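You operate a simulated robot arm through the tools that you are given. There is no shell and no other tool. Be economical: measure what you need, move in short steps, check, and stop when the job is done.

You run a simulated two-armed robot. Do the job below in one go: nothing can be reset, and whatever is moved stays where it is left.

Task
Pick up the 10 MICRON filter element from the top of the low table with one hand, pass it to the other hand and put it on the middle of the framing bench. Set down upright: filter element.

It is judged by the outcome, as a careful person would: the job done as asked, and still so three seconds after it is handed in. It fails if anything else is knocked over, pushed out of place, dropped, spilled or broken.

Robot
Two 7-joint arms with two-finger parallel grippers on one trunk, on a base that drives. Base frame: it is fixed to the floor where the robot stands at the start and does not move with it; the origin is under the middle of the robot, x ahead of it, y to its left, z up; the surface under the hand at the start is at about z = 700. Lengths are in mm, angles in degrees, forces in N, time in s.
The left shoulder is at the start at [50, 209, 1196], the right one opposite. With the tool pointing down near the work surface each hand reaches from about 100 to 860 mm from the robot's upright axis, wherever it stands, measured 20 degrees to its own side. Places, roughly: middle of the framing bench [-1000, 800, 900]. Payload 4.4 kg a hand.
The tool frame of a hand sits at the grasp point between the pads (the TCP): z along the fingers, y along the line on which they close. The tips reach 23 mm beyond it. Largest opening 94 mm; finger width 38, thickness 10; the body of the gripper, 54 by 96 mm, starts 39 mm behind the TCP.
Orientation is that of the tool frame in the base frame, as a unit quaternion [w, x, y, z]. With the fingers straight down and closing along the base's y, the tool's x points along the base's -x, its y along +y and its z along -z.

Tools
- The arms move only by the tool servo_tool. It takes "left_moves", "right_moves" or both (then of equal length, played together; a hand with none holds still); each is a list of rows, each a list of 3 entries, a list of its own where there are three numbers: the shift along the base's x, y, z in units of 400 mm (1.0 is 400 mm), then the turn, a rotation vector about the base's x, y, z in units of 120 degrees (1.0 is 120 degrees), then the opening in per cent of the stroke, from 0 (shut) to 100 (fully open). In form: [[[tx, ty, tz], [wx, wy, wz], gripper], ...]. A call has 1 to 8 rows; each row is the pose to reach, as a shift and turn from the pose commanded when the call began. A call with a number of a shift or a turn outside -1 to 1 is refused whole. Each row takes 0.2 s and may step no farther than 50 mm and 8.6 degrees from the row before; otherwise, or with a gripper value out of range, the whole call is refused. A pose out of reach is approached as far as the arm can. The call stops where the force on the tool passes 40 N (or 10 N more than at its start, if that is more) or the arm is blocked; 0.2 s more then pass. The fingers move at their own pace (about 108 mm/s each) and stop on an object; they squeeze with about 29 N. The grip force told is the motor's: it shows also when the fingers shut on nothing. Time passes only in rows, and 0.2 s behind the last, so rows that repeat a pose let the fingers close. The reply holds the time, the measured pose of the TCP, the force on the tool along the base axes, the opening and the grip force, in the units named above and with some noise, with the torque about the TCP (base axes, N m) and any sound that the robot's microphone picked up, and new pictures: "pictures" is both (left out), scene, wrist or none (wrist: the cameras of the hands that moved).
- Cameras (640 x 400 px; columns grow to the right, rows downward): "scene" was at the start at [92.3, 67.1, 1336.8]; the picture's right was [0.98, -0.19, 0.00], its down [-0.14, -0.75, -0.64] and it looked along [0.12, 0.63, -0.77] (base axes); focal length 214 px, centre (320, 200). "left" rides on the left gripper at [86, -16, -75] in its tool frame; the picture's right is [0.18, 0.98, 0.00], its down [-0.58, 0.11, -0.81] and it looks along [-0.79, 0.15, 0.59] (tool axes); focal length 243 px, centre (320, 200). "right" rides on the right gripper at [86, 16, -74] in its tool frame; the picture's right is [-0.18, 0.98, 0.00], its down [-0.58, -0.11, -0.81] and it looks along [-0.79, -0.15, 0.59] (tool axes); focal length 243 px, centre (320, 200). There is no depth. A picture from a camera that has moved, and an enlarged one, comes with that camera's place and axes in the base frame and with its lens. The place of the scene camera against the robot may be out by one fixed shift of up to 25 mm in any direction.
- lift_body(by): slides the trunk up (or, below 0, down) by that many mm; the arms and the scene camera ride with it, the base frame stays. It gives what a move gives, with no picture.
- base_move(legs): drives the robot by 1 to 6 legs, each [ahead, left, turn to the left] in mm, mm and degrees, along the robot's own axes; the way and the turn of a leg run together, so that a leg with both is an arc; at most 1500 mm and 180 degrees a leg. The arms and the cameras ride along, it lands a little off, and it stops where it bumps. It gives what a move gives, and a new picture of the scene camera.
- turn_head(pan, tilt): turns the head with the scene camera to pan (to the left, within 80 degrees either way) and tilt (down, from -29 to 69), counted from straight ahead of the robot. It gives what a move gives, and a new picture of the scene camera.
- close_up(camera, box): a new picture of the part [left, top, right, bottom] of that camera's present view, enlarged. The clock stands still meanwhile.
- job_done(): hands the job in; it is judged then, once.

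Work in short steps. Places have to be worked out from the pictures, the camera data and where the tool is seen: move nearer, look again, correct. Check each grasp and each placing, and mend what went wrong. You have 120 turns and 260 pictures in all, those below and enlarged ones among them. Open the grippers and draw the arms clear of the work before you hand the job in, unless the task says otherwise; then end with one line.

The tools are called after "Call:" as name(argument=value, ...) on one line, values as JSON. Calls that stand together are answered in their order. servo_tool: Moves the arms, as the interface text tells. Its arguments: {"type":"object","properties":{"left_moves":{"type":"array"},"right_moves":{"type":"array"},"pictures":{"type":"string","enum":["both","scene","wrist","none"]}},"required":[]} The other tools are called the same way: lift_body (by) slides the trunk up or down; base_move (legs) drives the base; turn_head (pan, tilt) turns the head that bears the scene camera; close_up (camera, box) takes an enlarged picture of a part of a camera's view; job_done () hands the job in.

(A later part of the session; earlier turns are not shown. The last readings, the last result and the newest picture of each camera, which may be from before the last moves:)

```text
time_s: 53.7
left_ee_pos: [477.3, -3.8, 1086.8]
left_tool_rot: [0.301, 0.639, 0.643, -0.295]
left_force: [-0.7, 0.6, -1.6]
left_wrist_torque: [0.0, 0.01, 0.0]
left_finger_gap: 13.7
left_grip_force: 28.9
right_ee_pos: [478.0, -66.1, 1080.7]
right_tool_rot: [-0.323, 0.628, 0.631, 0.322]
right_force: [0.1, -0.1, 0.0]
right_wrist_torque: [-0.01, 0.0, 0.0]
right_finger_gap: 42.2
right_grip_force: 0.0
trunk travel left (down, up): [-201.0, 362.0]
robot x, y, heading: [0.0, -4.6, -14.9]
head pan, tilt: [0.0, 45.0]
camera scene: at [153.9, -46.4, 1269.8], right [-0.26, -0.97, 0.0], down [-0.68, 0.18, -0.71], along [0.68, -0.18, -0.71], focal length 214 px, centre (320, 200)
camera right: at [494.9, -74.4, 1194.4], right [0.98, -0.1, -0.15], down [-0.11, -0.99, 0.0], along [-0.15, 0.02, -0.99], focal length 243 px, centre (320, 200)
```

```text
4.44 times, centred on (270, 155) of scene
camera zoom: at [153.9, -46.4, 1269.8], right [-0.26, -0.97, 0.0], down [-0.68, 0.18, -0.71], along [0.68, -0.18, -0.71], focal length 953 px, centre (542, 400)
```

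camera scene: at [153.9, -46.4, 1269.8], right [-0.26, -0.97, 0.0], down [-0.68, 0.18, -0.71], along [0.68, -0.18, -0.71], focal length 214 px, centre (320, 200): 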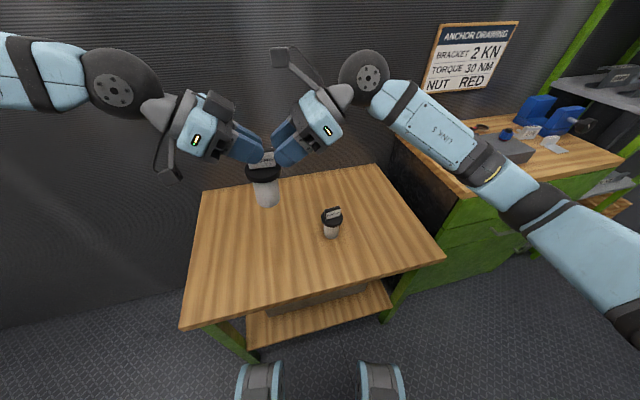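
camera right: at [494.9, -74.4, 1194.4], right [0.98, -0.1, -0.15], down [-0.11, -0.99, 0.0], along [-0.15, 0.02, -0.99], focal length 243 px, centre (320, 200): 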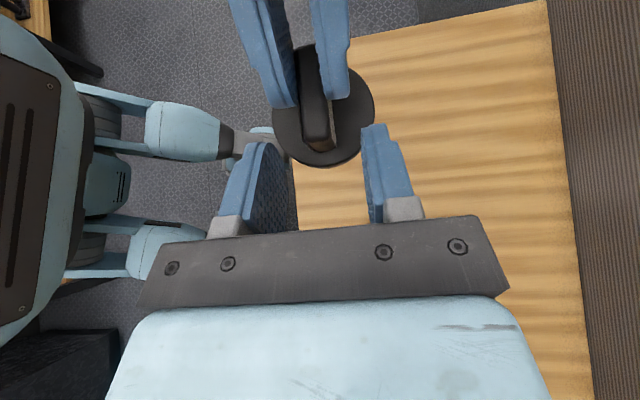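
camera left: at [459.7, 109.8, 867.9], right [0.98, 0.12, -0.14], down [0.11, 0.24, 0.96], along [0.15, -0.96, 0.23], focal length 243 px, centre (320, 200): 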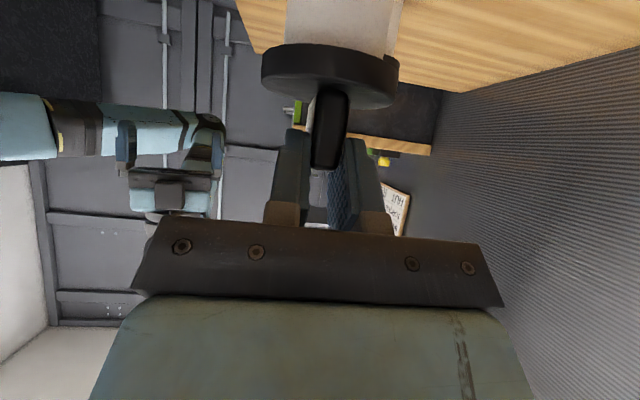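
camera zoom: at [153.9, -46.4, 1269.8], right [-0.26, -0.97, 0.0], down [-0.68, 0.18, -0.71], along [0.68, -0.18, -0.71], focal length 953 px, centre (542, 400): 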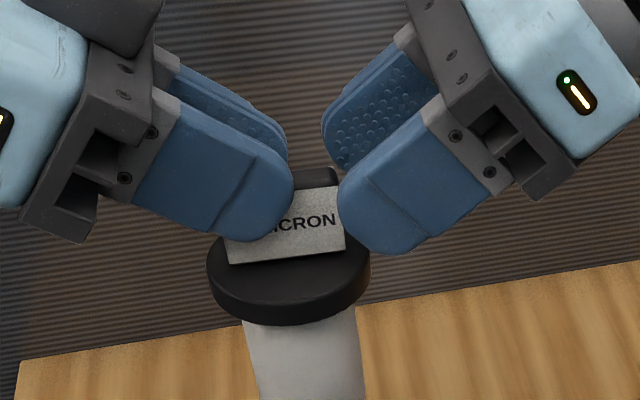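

The fingertips touched each other, not the element. There is still about 9 mm of free knob to pinch if I stop just short and slightly lower, so I go there.

Call:
servo_tool(right_moves=[[[0.001, 0.02, -0.018], [0, 0, 0], 45], [[0.002, 0.038, -0.0355], [0, 0, 0], 45]], pictures="none")

Call:
close_up(camera="scene", box=[220, 110, 320, 200])

```text
time_s: 54.3
left_ee_pos: [479.6, -2.7, 1085.8]
left_tool_rot: [0.299, 0.639, 0.644, -0.295]
left_force: [3.5, 12.7, -9.3]
left_wrist_torque: [0.86, -0.3, -0.17]
left_finger_gap: 13.7
left_grip_force: 28.9
right_ee_pos: [479.0, -51.1, 1067.0]
right_tool_rot: [-0.323, 0.628, 0.63, 0.324]
right_force: [-3.9, -11.9, 7.2]
right_wrist_torque: [-0.26, 0.2, 0.35]
right_finger_gap: 43.8
right_grip_force: 1.6
trunk travel left (down, up): [-201.0, 362.0]
robot x, y, heading: [-1.3, 1.2, -14.8]
head pan, tilt: [0.0, 45.0]
```

```text
4.44 times, centred on (270, 155) of scene
camera zoom: at [154.2, -45.9, 1269.8], right [-0.26, -0.97, 0.0], down [-0.68, 0.18, -0.71], along [0.68, -0.18, -0.71], focal length 953 px, centre (542, 400)
```

zoom: 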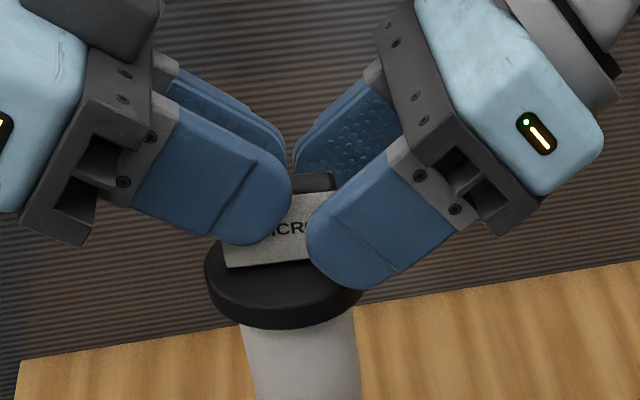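

The torques show the near right fingertip pressing on the lid edge. I shift up: back off slightly, then come in about 12 mm higher.

Call:
servo_tool(right_moves=[[[0, -0.025, 0.02], [0, 0, 0], 45], [[0, -0.01, 0.034], [0, 0, 0], 45], [[0, 0.008, 0.033], [0, 0, 0], 45]], pictures="none")

Call:
close_up(camera="scene", box=[220, 110, 320, 200])

Call:
close_up(camera="right", box=[220, 50, 420, 250])

```text
time_s: 55.1
left_ee_pos: [478.3, -3.6, 1088.1]
left_tool_rot: [0.3, 0.64, 0.643, -0.296]
left_force: [-0.3, 0.3, -1.0]
left_wrist_torque: [0.01, 0.03, 0.02]
left_finger_gap: 13.3
left_grip_force: 29.1
right_ee_pos: [478.5, -46.2, 1080.8]
right_tool_rot: [-0.322, 0.628, 0.63, 0.323]
right_force: [0.6, -0.1, -0.3]
right_wrist_torque: [-0.03, 0.01, -0.01]
right_finger_gap: 42.2
right_grip_force: 0.1
trunk travel left (down, up): [-201.0, 362.0]
robot x, y, heading: [-2.0, -0.6, -14.8]
head pan, tilt: [0.0, 45.0]
```

```text
4.44 times, centred on (270, 155) of scene
camera zoom: at [154.1, -46.0, 1269.8], right [-0.26, -0.97, 0.0], down [-0.68, 0.18, -0.71], along [0.68, -0.18, -0.71], focal length 953 px, centre (542, 400)
```

zoom: 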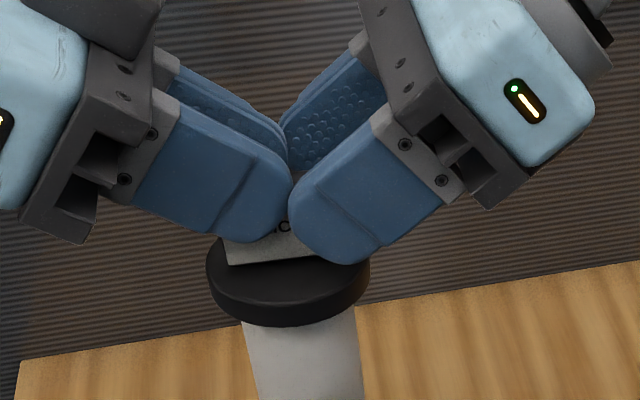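

```text
2.00 times, centred on (320, 150) of right
camera zoom: at [495.3, -56.2, 1193.6], right [0.98, -0.11, -0.15], down [-0.11, -0.99, 0.0], along [-0.15, 0.02, -0.99], focal length 485 px, centre (320, 300)
```

zoom: 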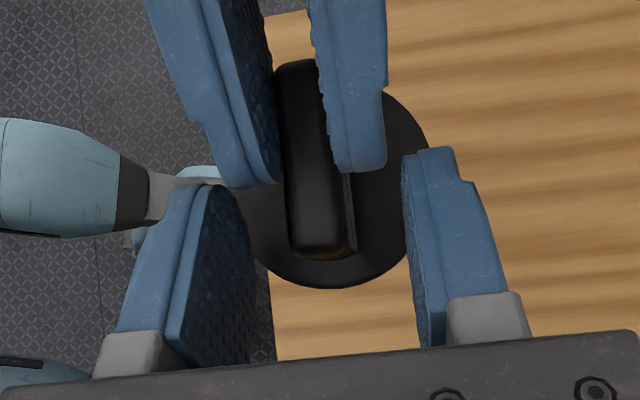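

No contact now. I draw back 2 mm to leave room between the fingertips, then close the right gripper on the knob end.

Call:
servo_tool(right_moves=[[[0, -0.006, 0], [0, 0, 0], 45], [[0, -0.006, 0], [0, 0, 0], 20], [[0, -0.006, 0], [0, 0, 0], 0], [[0, -0.006, 0], [0, 0, 0], 0]], pictures="none")

Call:
close_up(camera="scene", box=[220, 110, 320, 200])

Call:
close_up(camera="right", box=[220, 50, 420, 250])

```text
time_s: 56.1
left_ee_pos: [478.3, -4.0, 1086.8]
left_tool_rot: [0.3, 0.639, 0.643, -0.296]
left_force: [2.2, -3.3, -1.2]
left_wrist_torque: [0.06, -0.06, 0.06]
left_finger_gap: 13.3
left_grip_force: 28.4
right_ee_pos: [478.4, -48.6, 1080.3]
right_tool_rot: [-0.322, 0.628, 0.63, 0.323]
right_force: [-1.9, 2.7, 0.2]
right_wrist_torque: [-0.05, 0.04, 0.03]
right_finger_gap: 34.1
right_grip_force: 28.8
trunk travel left (down, up): [-201.0, 362.0]
robot x, y, heading: [1.5, -1.1, -14.8]
head pan, tilt: [0.0, 45.0]
```

```text
4.44 times, centred on (270, 155) of scene
camera zoom: at [154.1, -46.0, 1269.8], right [-0.26, -0.97, 0.0], down [-0.68, 0.18, -0.71], along [0.68, -0.18, -0.71], focal length 953 px, centre (542, 400)
```

zoom: 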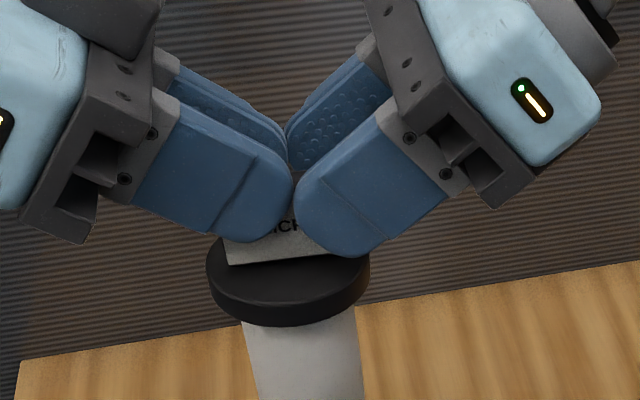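

```text
2.00 times, centred on (320, 150) of right
camera zoom: at [495.2, -58.5, 1193.6], right [0.98, -0.1, -0.15], down [-0.11, -0.99, 0.0], along [-0.15, 0.02, -0.99], focal length 485 px, centre (320, 300)
```

zoom: 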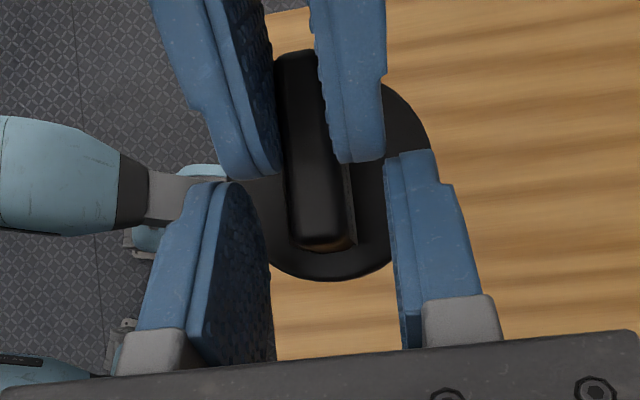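

The right fingers stopped on the sides of the left fingertips, at a gap of 34 mm. I open, back off 6 mm along the tool axis and close again; about 14 mm of knob should still be engaged.

Call:
servo_tool(right_moves=[[[0, 0, 0], [0, 0, 0], 45], [[0, -0.0125, 0.004], [0, 0, 0], 45], [[0, -0.0125, 0.004], [0, 0, 0], 20], [[0, -0.0125, 0.004], [0, 0, 0], 0], [[0, -0.0125, 0.004], [0, 0, 0], 0]], pictures="none")

Call:
close_up(camera="right", box=[220, 50, 420, 250])

```text
time_s: 57.3
left_ee_pos: [479.6, -2.8, 1087.1]
left_tool_rot: [0.3, 0.64, 0.642, -0.296]
left_force: [0.5, -4.1, -0.1]
left_wrist_torque: [-0.07, -0.09, -0.08]
left_finger_gap: 13.5
left_grip_force: 29.0
right_ee_pos: [478.2, -53.8, 1081.8]
right_tool_rot: [-0.323, 0.628, 0.631, 0.323]
right_force: [1.7, 3.7, -0.2]
right_wrist_torque: [0.04, 0.04, 0.04]
right_finger_gap: 34.1
right_grip_force: 28.8
trunk travel left (down, up): [-201.0, 362.0]
robot x, y, heading: [-1.4, 1.2, -14.8]
head pan, tilt: [0.0, 45.0]
```

```text
2.00 times, centred on (320, 150) of right
camera zoom: at [495.1, -63.6, 1195.0], right [0.98, -0.1, -0.15], down [-0.11, -0.99, 0.0], along [-0.15, 0.02, -0.99], focal length 485 px, centre (320, 300)
```

zoom: 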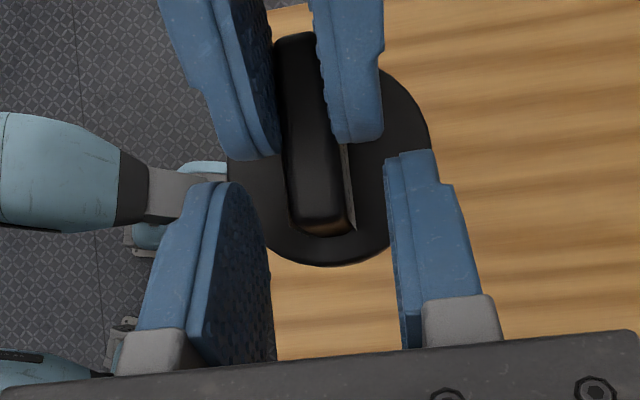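

Still blocked by the left fingers, since 34 mm is 13.5 plus two finger thicknesses. I back off another 5 mm and retry; the picture shows the knob end near y = -44, so some engagement remains.

Call:
servo_tool(right_moves=[[[0, 0, 0], [0, 0, 0], 45], [[0, -0.0125, 0], [0, 0, 0], 45], [[0, -0.0125, 0], [0, 0, 0], 20], [[0, -0.0125, 0], [0, 0, 0], 0], [[0, -0.0125, 0], [0, 0, 0], 0]], pictures="none")

Call:
close_up(camera="right", box=[220, 50, 420, 250])

Call:
close_up(camera="scene", box=[220, 110, 320, 200])

```text
time_s: 58.5
left_ee_pos: [477.8, -3.9, 1086.6]
left_tool_rot: [0.301, 0.639, 0.643, -0.296]
left_force: [1.0, -5.5, -1.8]
left_wrist_torque: [0.04, 0.1, -0.05]
left_finger_gap: 13.4
left_grip_force: 29.3
right_ee_pos: [477.2, -58.1, 1081.5]
right_tool_rot: [-0.323, 0.628, 0.63, 0.323]
right_force: [-0.5, 5.5, 1.2]
right_wrist_torque: [0.03, -0.07, 0.03]
right_finger_gap: 34.0
right_grip_force: 29.1
trunk travel left (down, up): [-201.0, 362.0]
robot x, y, heading: [-0.6, -1.4, -14.6]
head pan, tilt: [0.0, 45.0]
```

```text
2.00 times, centred on (320, 150) of right
camera zoom: at [495.1, -68.3, 1195.2], right [0.98, -0.1, -0.15], down [-0.11, -0.99, 0.0], along [-0.15, 0.02, -0.99], focal length 485 px, centre (320, 300)
```

zoom: 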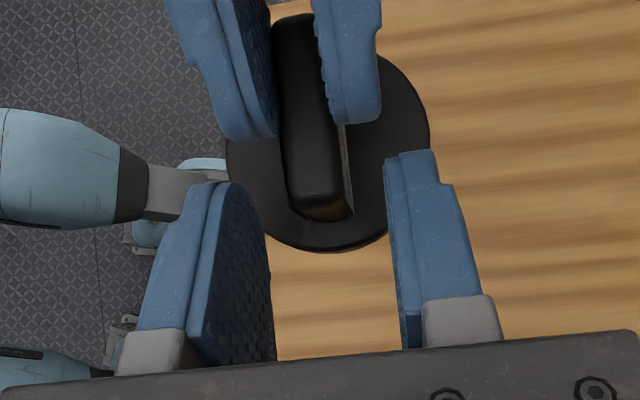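

```text
4.44 times, centred on (270, 155) of scene
camera zoom: at [154.1, -46.0, 1269.8], right [-0.26, -0.97, 0.0], down [-0.68, 0.18, -0.71], along [0.68, -0.18, -0.71], focal length 953 px, centre (542, 400)
```

zoom: 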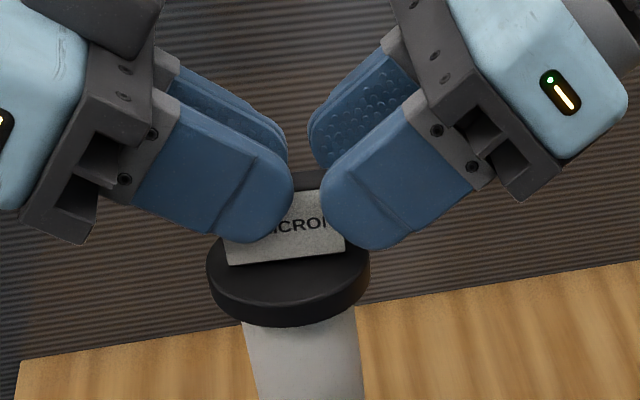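

The pictures show clear gaps but the block is at 34 mm again, so the fingers collide as full-width boxes at their upper corners. The fix is to go lower: TCP near [478, -54, 1072] clears both the left finger corner and the lid. I open and move there.

Call:
servo_tool(right_moves=[[[0, 0, 0], [0, 0, 0], 45], [[0, 0, -0.012], [0, 0, 0], 45], [[0, 0.011, -0.024], [0, 0, 0], 45]], pictures="none")

```text
time_s: 59.3
left_ee_pos: [478.2, -3.5, 1087.8]
left_tool_rot: [0.3, 0.64, 0.643, -0.296]
left_force: [-0.4, 0.8, -1.6]
left_wrist_torque: [0.03, 0.05, 0.01]
left_finger_gap: 13.6
left_grip_force: 29.1
right_ee_pos: [479.3, -54.5, 1071.4]
right_tool_rot: [-0.322, 0.628, 0.63, 0.323]
right_force: [-0.8, 0.8, 0.0]
right_wrist_torque: [0.01, 0.0, 0.02]
right_finger_gap: 42.2
right_grip_force: 0.1
trunk travel left (down, up): [-201.0, 362.0]
robot x, y, heading: [-1.3, -1.4, -14.6]
head pan, tilt: [0.0, 45.0]
```

No contact at the wanted pose. I close the right gripper.

Call:
servo_tool(right_moves=[[[0, 0, 0], [0, 0, 0], 20], [[0, 0, 0], [0, 0, 0], 0], [[0, 0, 0], [0, 0, 0], 0]], pictures="none")

Call:
close_up(camera="right", box=[220, 50, 420, 250])

Call:
close_up(camera="scene", box=[220, 110, 320, 200])

```text
time_s: 60.1
left_ee_pos: [478.6, -3.2, 1087.8]
left_tool_rot: [0.301, 0.639, 0.643, -0.296]
left_force: [1.6, 1.9, -4.1]
left_wrist_torque: [0.06, 0.0, -0.01]
left_finger_gap: 13.6
left_grip_force: 28.6
right_ee_pos: [478.7, -54.8, 1072.8]
right_tool_rot: [-0.322, 0.628, 0.63, 0.323]
right_force: [-1.9, -2.1, 2.3]
right_wrist_torque: [0.11, -0.01, 0.05]
right_finger_gap: 13.8
right_grip_force: 29.1
trunk travel left (down, up): [-201.0, 362.0]
robot x, y, heading: [-0.5, 0.3, -14.9]
head pan, tilt: [0.0, 45.0]
```

```text
2.00 times, centred on (320, 150) of right
camera zoom: at [495.3, -64.2, 1185.6], right [0.98, -0.11, -0.15], down [-0.11, -0.99, 0.0], along [-0.15, 0.02, -0.99], focal length 485 px, centre (320, 300)
```

zoom: 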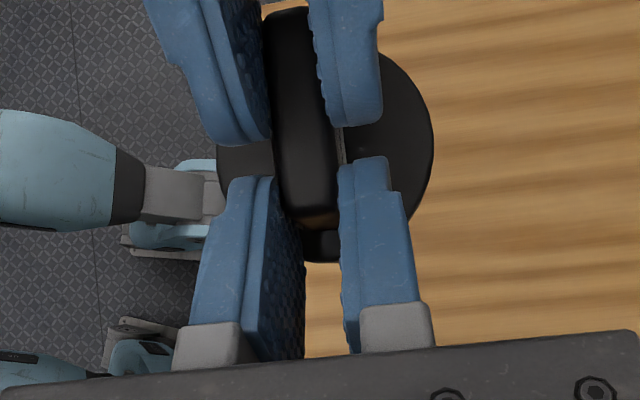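

```text
4.44 times, centred on (270, 155) of scene
camera zoom: at [154.1, -46.0, 1269.8], right [-0.26, -0.97, 0.0], down [-0.68, 0.18, -0.71], along [0.68, -0.18, -0.71], focal length 953 px, centre (542, 400)
```

zoom: 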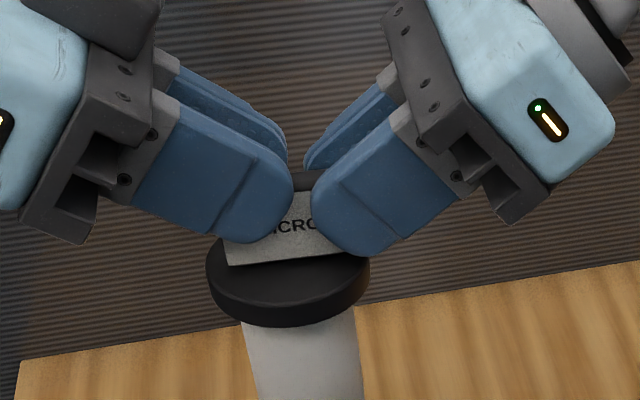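

The right hand holds the knob: gap 13.8 mm, full force. I open the left gripper and back it out along its axis.

Call:
servo_tool(left_moves=[[[0, 0, 0], [0, 0, 0], 40], [[0, 0, 0], [0, 0, 0], 60], [[0, 0.03, 0.025], [0, 0, 0], 60], [[0, 0.09, 0.075], [0, 0, 0], 60], [[0, 0.17, 0.14], [0, 0, 0], 60], [[0, 0.26, 0.2], [0, 0, 0], 60]], pictures="scene")

Call:
close_up(camera="right", box=[220, 50, 420, 250])

Call:
close_up(camera="scene", box=[220, 110, 320, 200])

Call:
close_up(camera="left", box=[160, 0, 480, 240])

```text
time_s: 61.5
left_ee_pos: [477.3, 103.3, 1167.5]
left_tool_rot: [0.301, 0.639, 0.643, -0.296]
left_force: [-0.4, 0.6, 0.4]
left_wrist_torque: [-0.01, 0.01, 0.01]
left_finger_gap: 56.2
left_grip_force: 0.1
right_ee_pos: [478.4, -52.7, 1071.6]
right_tool_rot: [-0.321, 0.628, 0.63, 0.323]
right_force: [0.2, 0.6, -0.7]
right_wrist_torque: [-0.06, 0.0, 0.01]
right_finger_gap: 13.6
right_grip_force: 29.3
trunk travel left (down, up): [-201.0, 362.0]
robot x, y, heading: [-4.8, -4.1, -14.8]
head pan, tilt: [0.0, 45.0]
camera scene: at [153.5, -44.9, 1269.9], right [-0.26, -0.97, 0.0], down [-0.68, 0.18, -0.71], along [0.68, -0.18, -0.71], focal length 214 px, centre (320, 200)
```

scene: 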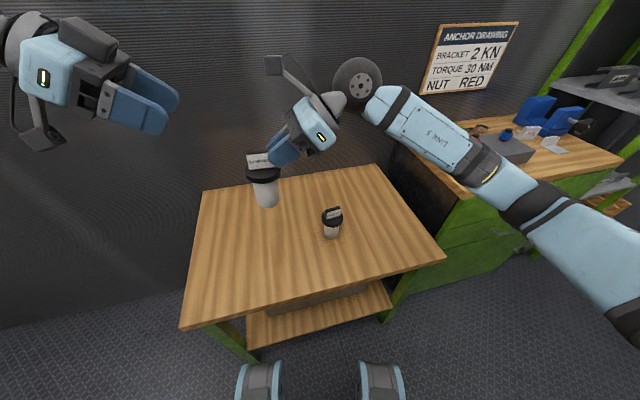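

```text
2.00 times, centred on (320, 150) of right
camera zoom: at [494.7, -63.1, 1185.8], right [0.98, -0.11, -0.15], down [-0.11, -0.99, 0.0], along [-0.15, 0.02, -0.99], focal length 485 px, centre (320, 300)
```

zoom: 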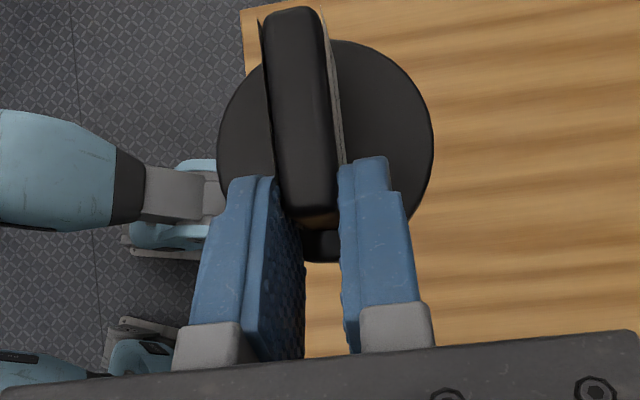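

```text
4.44 times, centred on (270, 155) of scene
camera zoom: at [153.5, -44.9, 1269.9], right [-0.26, -0.97, 0.0], down [-0.68, 0.18, -0.71], along [0.68, -0.18, -0.71], focal length 953 px, centre (542, 400)
```

zoom: 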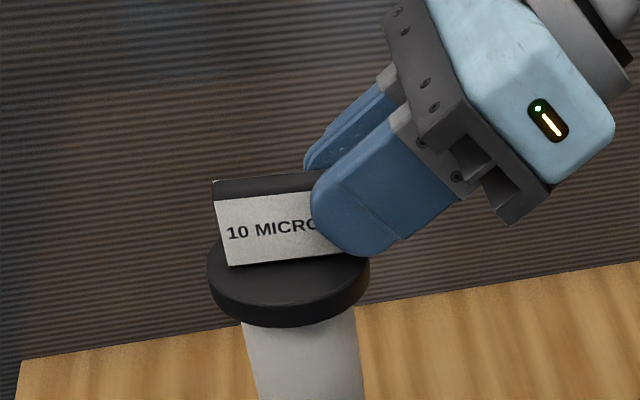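

```text
1.67 times, centred on (320, 120) of left
camera zoom: at [459.5, 215.5, 1148.0], right [0.98, 0.12, -0.14], down [0.1, 0.24, 0.96], along [0.15, -0.96, 0.23], focal length 404 px, centre (320, 333)
```

zoom: 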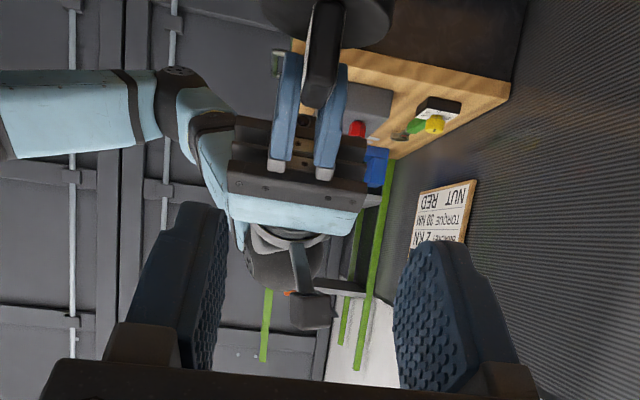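

Handover done: the element stays upright in the right hand. Before driving I look around to the left and rear for the framing bench and obstacles.

Call:
turn_head(pan=80, tilt=20)

Call:
turn_head(pan=-80, tilt=20)

```text
time_s: 63.0
left_ee_pos: [478.9, 101.5, 1167.1]
left_tool_rot: [0.3, 0.64, 0.643, -0.296]
left_force: [0.0, 0.2, 0.6]
left_wrist_torque: [0.04, 0.0, 0.02]
left_finger_gap: 56.4
left_grip_force: 0.0
right_ee_pos: [479.6, -54.4, 1072.6]
right_tool_rot: [-0.322, 0.628, 0.63, 0.323]
right_force: [0.1, -0.7, -0.3]
right_wrist_torque: [-0.05, 0.0, -0.01]
right_finger_gap: 13.6
right_grip_force: 29.0
trunk travel left (down, up): [-201.0, 362.0]
robot x, y, heading: [0.6, 1.1, -14.8]
head pan, tilt: [80.0, 20.0]
camera scene: at [114.7, 59.3, 1308.5], right [0.91, -0.42, 0.0], down [-0.14, -0.31, -0.94], along [0.4, 0.85, -0.34], focal length 214 px, centre (320, 200)
```

scene: 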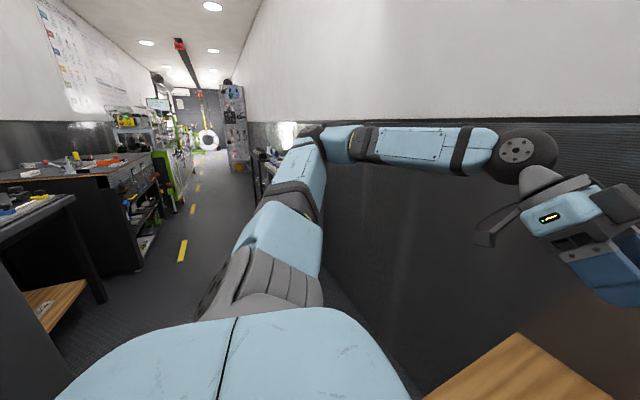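

```text
time_s: 65.5
left_ee_pos: [478.6, 100.8, 1167.2]
left_tool_rot: [0.301, 0.639, 0.643, -0.296]
left_force: [-0.2, 0.1, 0.3]
left_wrist_torque: [0.02, 0.0, 0.01]
left_finger_gap: 56.5
left_grip_force: 0.1
right_ee_pos: [478.8, -54.4, 1072.2]
right_tool_rot: [-0.322, 0.628, 0.63, 0.324]
right_force: [-0.4, -0.4, 0.3]
right_wrist_torque: [-0.04, 0.01, -0.02]
right_finger_gap: 14.0
right_grip_force: 28.6
trunk travel left (down, up): [-201.0, 362.0]
robot x, y, heading: [3.4, 1.5, -14.9]
head pan, tilt: [-80.0, 20.0]
camera scene: at [67.7, -118.0, 1308.5], right [-1.0, 0.08, 0.0], down [0.03, 0.34, -0.94], along [-0.08, -0.94, -0.34], focal length 214 px, centre (320, 200)
```

scene: 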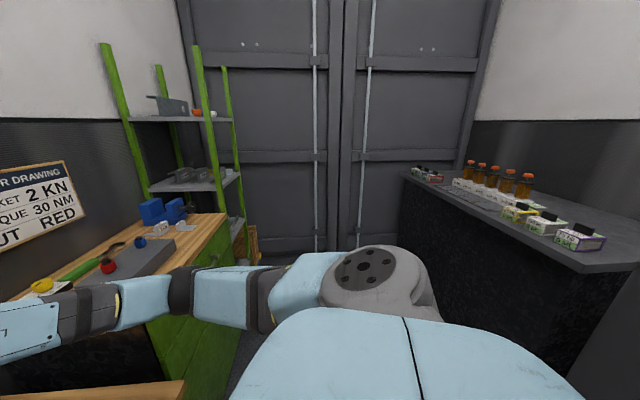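

The room is a corridor along y: the table is on the +x side and benches on the -x side. I raise the trunk 150 mm so both hands clear everything, then turn left 105° to face +y.

Call:
lift_body(by=150)

Call:
turn_head(pan=40, tilt=30)

Call:
base_move(legs=[[-100, 0, 0], [0, 0, 50]])

```text
time_s: 67.2
left_ee_pos: [479.7, 101.4, 1318.1]
left_tool_rot: [0.3, 0.64, 0.643, -0.296]
left_force: [0.4, 0.2, 0.2]
left_wrist_torque: [0.0, -0.01, -0.04]
left_finger_gap: 56.2
left_grip_force: 0.0
right_ee_pos: [479.0, -54.5, 1222.3]
right_tool_rot: [-0.323, 0.628, 0.631, 0.322]
right_force: [-0.5, 0.5, -0.8]
right_wrist_torque: [-0.07, 0.04, 0.02]
right_finger_gap: 13.6
right_grip_force: 28.7
trunk travel left (down, up): [-351.0, 212.0]
robot x, y, heading: [-2.3, 0.9, -14.8]
head pan, tilt: [-80.0, 20.0]
```

```text
time_s: 69.2
left_ee_pos: [479.5, 101.4, 1316.9]
left_tool_rot: [0.3, 0.639, 0.643, -0.296]
left_force: [-0.1, 0.6, -0.6]
left_wrist_torque: [0.01, -0.03, -0.03]
left_finger_gap: 56.2
left_grip_force: 0.0
right_ee_pos: [478.0, -54.1, 1222.7]
right_tool_rot: [-0.323, 0.628, 0.63, 0.324]
right_force: [-0.1, -0.3, -1.0]
right_wrist_torque: [-0.02, 0.0, -0.02]
right_finger_gap: 13.7
right_grip_force: 29.4
trunk travel left (down, up): [-351.0, 212.0]
robot x, y, heading: [-1.0, 1.0, -14.6]
head pan, tilt: [40.0, 30.0]
camera scene: at [157.4, 13.2, 1442.4], right [0.42, -0.91, 0.0], down [-0.45, -0.21, -0.87], along [0.78, 0.37, -0.5], focal length 214 px, centre (320, 200)
```

scene: 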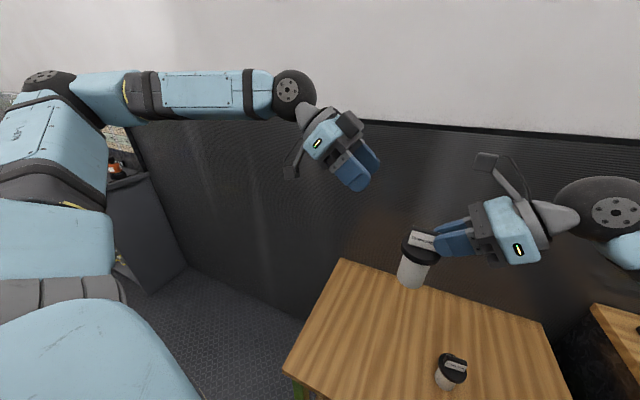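

```text
time_s: 72.6
left_ee_pos: [135.2, 457.3, 1317.9]
left_tool_rot: [0.397, 0.309, 0.852, -0.142]
left_force: [0.7, -0.2, 0.0]
left_wrist_torque: [0.02, -0.02, -0.03]
left_finger_gap: 56.3
left_grip_force: 0.0
right_ee_pos: [254.6, 357.1, 1222.0]
right_tool_rot: [-0.429, 0.304, 0.836, 0.157]
right_force: [-1.0, -1.2, -2.4]
right_wrist_torque: [-0.05, -0.05, -0.05]
right_finger_gap: 13.7
right_grip_force: 28.6
trunk travel left (down, up): [-351.0, 212.0]
robot x, y, heading: [-98.0, 26.3, 34.8]
head pan, tilt: [40.0, 30.0]
camera scene: at [-7.8, 143.9, 1442.4], right [0.97, -0.26, 0.0], down [-0.13, -0.48, -0.87], along [0.22, 0.84, -0.5], focal length 214 px, centre (320, 200)
```

scene: 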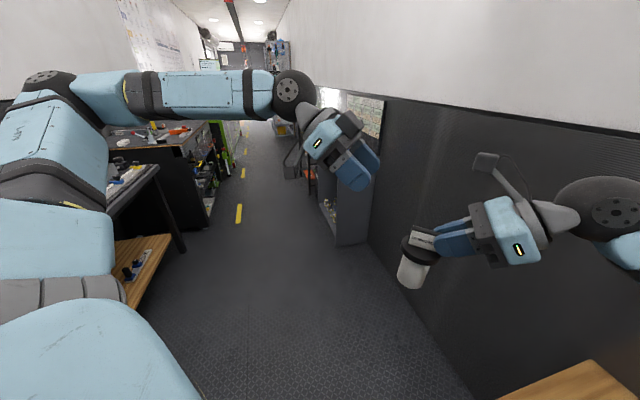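

The element is held steadily. I turn further left to face +y and look toward the bench.

Call:
base_move(legs=[[0, 0, 55]])

Call:
turn_head(pan=75, tilt=30)

```text
time_s: 75.5
left_ee_pos: [-318.8, 462.7, 1316.2]
left_tool_rot: [0.418, -0.12, 0.899, 0.057]
left_force: [1.4, 0.2, 0.3]
left_wrist_torque: [-0.03, 0.01, -0.02]
left_finger_gap: 56.3
left_grip_force: 0.0
right_ee_pos: [-168.9, 502.9, 1222.3]
right_tool_rot: [-0.452, -0.118, 0.882, -0.059]
right_force: [-0.2, 0.3, -1.1]
right_wrist_torque: [0.03, -0.06, -0.01]
right_finger_gap: 13.5
right_grip_force: 28.9
trunk travel left (down, up): [-351.0, 212.0]
robot x, y, heading: [-97.5, 26.2, 90.2]
head pan, tilt: [40.0, 30.0]
camera scene: at [-145.1, 154.3, 1442.4], right [0.76, 0.65, 0.0], down [0.32, -0.38, -0.87], along [-0.56, 0.66, -0.5], focal length 214 px, centre (320, 200)
```

scene: 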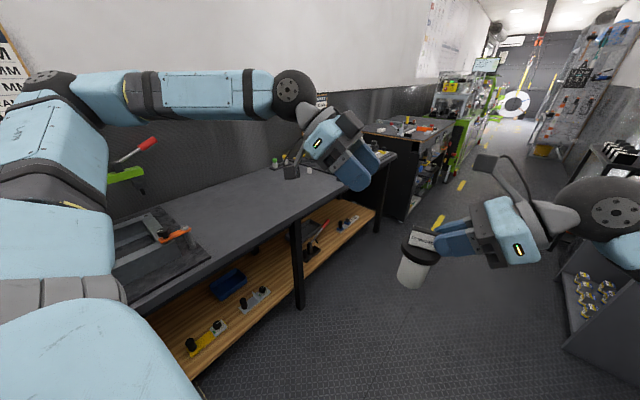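

```text
time_s: 76.5
left_ee_pos: [-317.6, 463.3, 1317.4]
left_tool_rot: [0.418, -0.122, 0.898, 0.059]
left_force: [-0.5, -0.5, 0.4]
left_wrist_torque: [0.0, -0.01, 0.0]
left_finger_gap: 56.4
left_grip_force: 0.2
right_ee_pos: [-168.9, 501.6, 1221.8]
right_tool_rot: [-0.452, -0.118, 0.882, -0.059]
right_force: [-0.7, 0.1, -0.1]
right_wrist_torque: [0.0, 0.0, 0.02]
right_finger_gap: 13.8
right_grip_force: 29.4
trunk travel left (down, up): [-351.0, 212.0]
robot x, y, heading: [-96.1, 27.7, 90.2]
head pan, tilt: [75.0, 30.0]
camera scene: at [-174.1, 108.4, 1442.4], right [0.26, 0.97, 0.0], down [0.48, -0.13, -0.87], along [-0.84, 0.22, -0.5], focal length 214 px, centre (320, 200)
```

scene: 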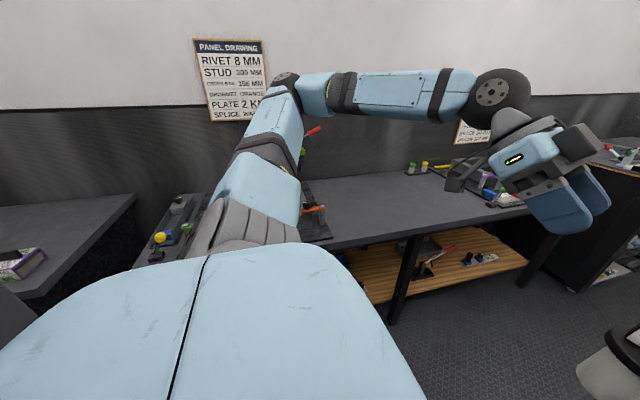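

The bench's front edge is near x≈-720 and its middle looks clear. I drive along +y and slightly toward the bench, hands high.

Call:
base_move(legs=[[880, 180, 0]])

```text
time_s: 81.2
left_ee_pos: [-497.4, 1346.3, 1317.2]
left_tool_rot: [0.418, -0.118, 0.899, 0.056]
left_force: [-1.1, 0.1, 0.4]
left_wrist_torque: [-0.01, -0.02, -0.03]
left_finger_gap: 56.5
left_grip_force: 0.0
right_ee_pos: [-347.1, 1384.4, 1221.9]
right_tool_rot: [-0.452, -0.116, 0.883, -0.058]
right_force: [0.2, 0.3, -1.8]
right_wrist_torque: [0.03, -0.06, 0.03]
right_finger_gap: 13.7
right_grip_force: 29.1
trunk travel left (down, up): [-351.0, 212.0]
robot x, y, heading: [-278.5, 907.2, 89.9]
head pan, tilt: [75.0, 30.0]
camera scene: at [-355.2, 990.6, 1442.4], right [0.26, 0.97, 0.0], down [0.48, -0.13, -0.87], along [-0.84, 0.23, -0.5], focal length 214 px, centre (320, 200)
```

scene: 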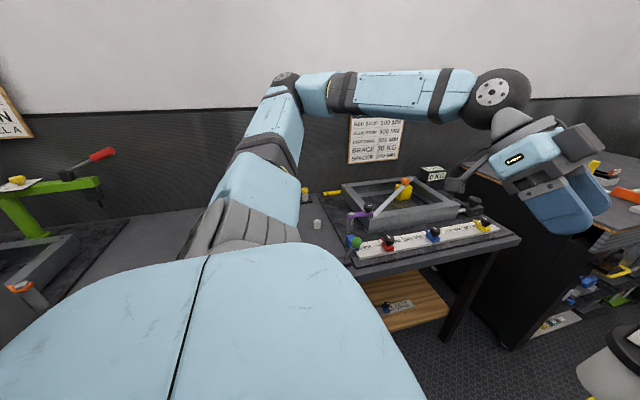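

I turn left to face the bench; the hands are well above the jigs. Then I look down ahead.

Call:
base_move(legs=[[0, 0, 90]])

Call:
turn_head(pan=10, tilt=42)

```text
time_s: 85.4
left_ee_pos: [-717.1, 691.7, 1318.3]
left_tool_rot: [-0.257, 0.718, -0.553, -0.336]
left_force: [0.6, -1.5, 0.1]
left_wrist_torque: [0.0, 0.03, -0.02]
left_finger_gap: 56.3
left_grip_force: 0.0
right_ee_pos: [-755.6, 841.5, 1222.8]
right_tool_rot: [0.28, 0.704, -0.544, 0.36]
right_force: [-0.4, 0.6, -1.7]
right_wrist_torque: [0.04, -0.01, 0.0]
right_finger_gap: 13.8
right_grip_force: 29.8
trunk travel left (down, up): [-351.0, 212.0]
robot x, y, heading: [-277.2, 906.0, 179.6]
head pan, tilt: [75.0, 30.0]
camera scene: at [-359.5, 812.9, 1442.4], right [-0.96, 0.27, 0.0], down [0.13, 0.48, -0.87], along [-0.23, -0.83, -0.5], focal length 214 px, centre (320, 200)
```

scene: 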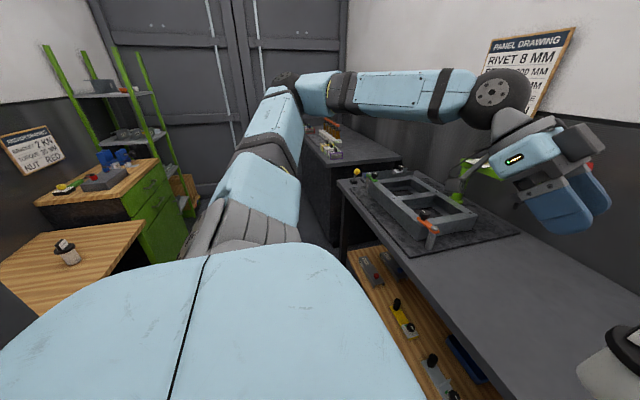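

```text
time_s: 86.8
left_ee_pos: [-717.5, 691.2, 1317.3]
left_tool_rot: [-0.256, 0.718, -0.554, -0.335]
left_force: [-0.6, -0.1, 0.5]
left_wrist_torque: [0.01, 0.01, 0.0]
left_finger_gap: 56.4
left_grip_force: 0.2
right_ee_pos: [-755.7, 842.7, 1222.5]
right_tool_rot: [0.279, 0.705, -0.544, 0.361]
right_force: [-0.5, -0.7, -0.9]
right_wrist_torque: [0.06, 0.04, 0.02]
right_finger_gap: 13.6
right_grip_force: 29.0
trunk travel left (down, up): [-351.0, 212.0]
robot x, y, heading: [-278.4, 908.3, 179.5]
head pan, tilt: [10.0, 42.0]
camera scene: at [-417.9, 886.1, 1424.1], right [-0.17, 0.99, 0.0], down [0.66, 0.11, -0.74], along [-0.73, -0.12, -0.67], focal length 214 px, centre (320, 200)
```

scene: 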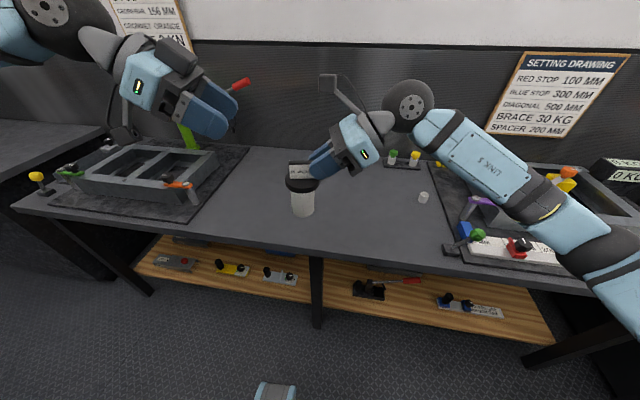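

The middle of the bench is clear between the two mats. I draw the left hand back 120 mm and drive 130 mm closer.

Call:
servo_tool(left_moves=[[[0.1, 0, 0.02], [0, 0, 0], 60], [[0.2, -0.05, 0.04], [0, 0, 0], 60], [[0.3, -0.1, 0.06], [0, 0, 0], 60]], pictures="none")

Call:
base_move(legs=[[130, 0, 0]])

```text
time_s: 87.6
left_ee_pos: [-594.8, 650.4, 1342.6]
left_tool_rot: [-0.256, 0.718, -0.553, -0.336]
left_force: [-0.8, -0.3, -0.2]
left_wrist_torque: [0.03, 0.02, -0.01]
left_finger_gap: 56.3
left_grip_force: 0.0
right_ee_pos: [-756.3, 841.6, 1222.1]
right_tool_rot: [0.279, 0.705, -0.544, 0.359]
right_force: [0.7, -0.4, -1.2]
right_wrist_torque: [0.08, 0.0, -0.03]
right_finger_gap: 13.9
right_grip_force: 29.2
trunk travel left (down, up): [-351.0, 212.0]
robot x, y, heading: [-278.9, 906.7, 179.5]
head pan, tilt: [10.0, 42.0]
```

```text
time_s: 88.9
left_ee_pos: [-726.2, 653.5, 1343.1]
left_tool_rot: [-0.256, 0.718, -0.553, -0.335]
left_force: [0.3, 0.7, 0.2]
left_wrist_torque: [0.0, -0.02, -0.01]
left_finger_gap: 56.3
left_grip_force: 0.0
right_ee_pos: [-885.4, 842.2, 1222.4]
right_tool_rot: [0.279, 0.705, -0.544, 0.36]
right_force: [-0.1, -0.1, -1.5]
right_wrist_torque: [0.03, 0.04, 0.02]
right_finger_gap: 13.5
right_grip_force: 28.7
trunk travel left (down, up): [-351.0, 212.0]
robot x, y, heading: [-410.3, 908.8, 179.4]
head pan, tilt: [10.0, 42.0]
camera scene: at [-547.0, 887.0, 1424.2], right [-0.17, 0.99, 0.0], down [0.66, 0.11, -0.74], along [-0.73, -0.12, -0.67], focal length 214 px, centre (320, 200)
```

scene: 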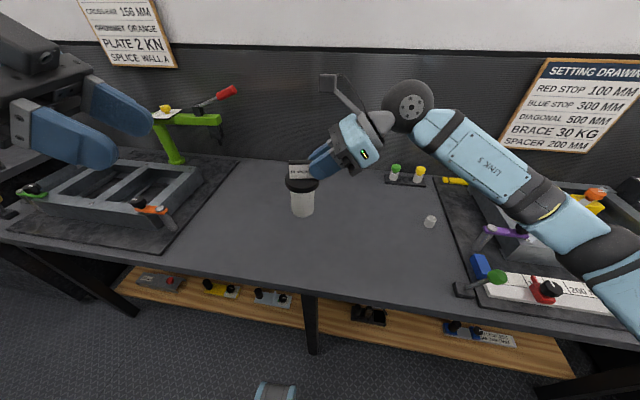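

The element is now around [-876, 807, bottom 1108]. I extend the right hand 130 mm forward at this height, watching reach.

Call:
servo_tool(right_moves=[[[-0.08, -0.004, 0], [0, 0, 0], 0], [[-0.16, -0.008, 0], [0, 0, 0], 0], [[-0.24, -0.012, 0], [0, 0, 0], 0], [[-0.32, -0.015, 0], [0, 0, 0], 0]], pictures="both")

```text
time_s: 89.9
left_ee_pos: [-726.9, 652.1, 1341.0]
left_tool_rot: [-0.257, 0.718, -0.553, -0.336]
left_force: [-0.2, -0.4, -1.4]
left_wrist_torque: [0.04, -0.03, -0.04]
left_finger_gap: 56.4
left_grip_force: 0.0
right_ee_pos: [-1012.8, 835.7, 1221.2]
right_tool_rot: [0.279, 0.704, -0.545, 0.36]
right_force: [0.5, -0.5, -2.3]
right_wrist_torque: [0.01, 0.0, 0.0]
right_finger_gap: 13.5
right_grip_force: 29.5
trunk travel left (down, up): [-351.0, 212.0]
robot x, y, heading: [-409.8, 910.0, 179.7]
head pan, tilt: [10.0, 42.0]
camera scene: at [-547.9, 886.5, 1424.0], right [-0.17, 0.99, 0.0], down [0.66, 0.11, -0.74], along [-0.73, -0.12, -0.67], focal length 214 px, centre (320, 200)
camera right: at [-1030.7, 841.2, 1335.2], right [-0.98, -0.14, -0.15], down [-0.15, 0.99, 0.0], along [0.15, 0.02, -0.99], focal length 243 px, centre (320, 200)
```

scene: 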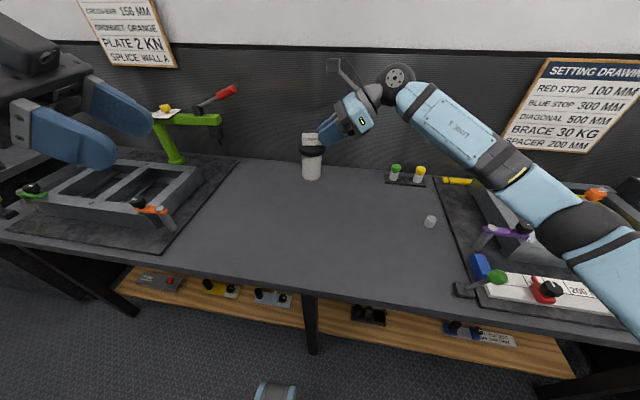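
right: 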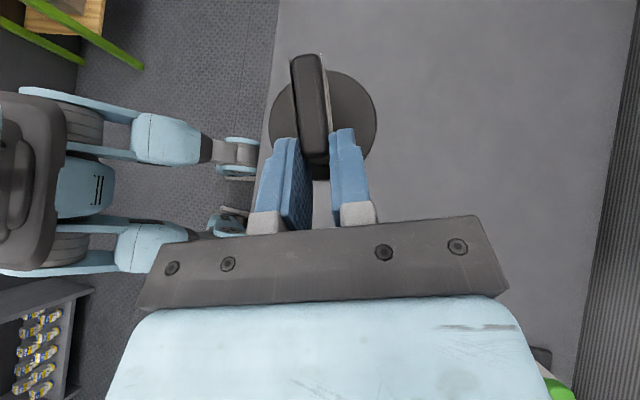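

The reach is good. The bench height and edges disagree between views, so I take close-ups to pin down where the middle is.

Call:
close_up(camera="scene", box=[200, 120, 460, 330])

Call:
close_up(camera="right", box=[200, 0, 640, 240])

```text
1.90 times, centred on (330, 225) of scene
camera zoom: at [-547.9, 886.5, 1424.0], right [-0.17, 0.99, 0.0], down [0.66, 0.11, -0.74], along [-0.73, -0.12, -0.67], focal length 408 px, centre (301, 152)
```

zoom: 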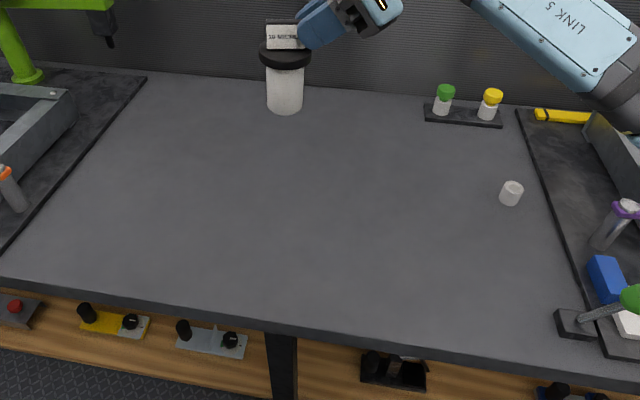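

```text
1.45 times, centred on (420, 120) of right
camera zoom: at [-1030.7, 841.2, 1335.2], right [-0.98, -0.14, -0.15], down [-0.15, 0.99, 0.0], along [0.15, 0.02, -0.99], focal length 353 px, centre (174, 316)
```

zoom: 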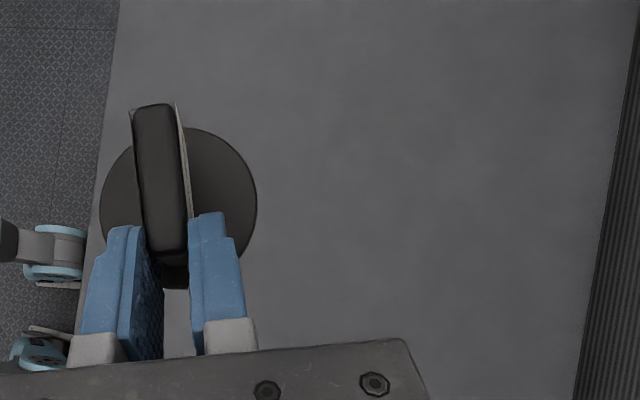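

The views reconcile with a bench top near z≈850, front edge ≈-827 and back ≈-1445, so its middle is around x≈-1110 to -1137. I extend 95 mm further, then lower the trunk by 100 mm and check that the arms clear the jigs.

Call:
servo_tool(right_moves=[[[-0.08, 0, 0], [0, 0, 0], 0], [[-0.16, 0, 0], [0, 0, 0], 0], [[-0.24, 0, 0], [0, 0, 0], 0]], pictures="none")

Call:
lift_body(by=-100)

Call:
turn_head(pan=-10, tilt=42)

```text
time_s: 90.7
left_ee_pos: [-726.0, 652.1, 1341.4]
left_tool_rot: [-0.257, 0.717, -0.554, -0.336]
left_force: [-0.2, 1.0, -0.3]
left_wrist_torque: [-0.02, -0.01, -0.01]
left_finger_gap: 56.4
left_grip_force: 0.2
right_ee_pos: [-1109.6, 835.3, 1222.1]
right_tool_rot: [0.28, 0.704, -0.545, 0.36]
right_force: [-0.4, 0.7, -1.9]
right_wrist_torque: [0.03, 0.0, -0.01]
right_finger_gap: 13.5
right_grip_force: 28.7
trunk travel left (down, up): [-351.0, 212.0]
robot x, y, heading: [-406.7, 910.0, 179.6]
head pan, tilt: [10.0, 42.0]
```

```text
time_s: 92.0
left_ee_pos: [-725.5, 653.2, 1241.3]
left_tool_rot: [-0.256, 0.718, -0.553, -0.335]
left_force: [0.3, 0.5, 0.4]
left_wrist_torque: [0.0, -0.02, 0.02]
left_finger_gap: 56.5
left_grip_force: 0.1
right_ee_pos: [-1109.8, 836.3, 1122.6]
right_tool_rot: [0.28, 0.704, -0.544, 0.36]
right_force: [0.0, 0.1, -0.4]
right_wrist_torque: [0.05, 0.01, 0.0]
right_finger_gap: 13.7
right_grip_force: 29.1
trunk travel left (down, up): [-251.0, 312.0]
robot x, y, heading: [-403.1, 908.6, 179.5]
head pan, tilt: [10.0, 42.0]
```

```text
time_s: 92.8
left_ee_pos: [-725.6, 652.4, 1240.8]
left_tool_rot: [-0.256, 0.718, -0.554, -0.335]
left_force: [-0.2, -0.7, 0.0]
left_wrist_torque: [0.01, 0.03, 0.01]
left_finger_gap: 56.5
left_grip_force: 0.1
right_ee_pos: [-1107.8, 835.5, 1122.2]
right_tool_rot: [0.279, 0.704, -0.545, 0.36]
right_force: [-0.3, -0.5, -1.0]
right_wrist_torque: [0.07, -0.01, 0.0]
right_finger_gap: 13.3
right_grip_force: 28.9
trunk travel left (down, up): [-251.0, 312.0]
robot x, y, heading: [-407.7, 905.5, 179.5]
head pan, tilt: [-10.0, 42.0]
camera scene: at [-547.0, 915.9, 1324.1], right [0.18, 0.98, 0.0], down [0.66, -0.12, -0.74], along [-0.73, 0.13, -0.67], focal length 214 px, centre (320, 200)
```

scene: 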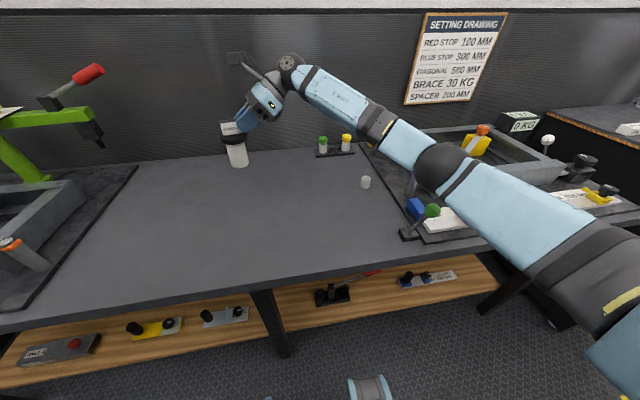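

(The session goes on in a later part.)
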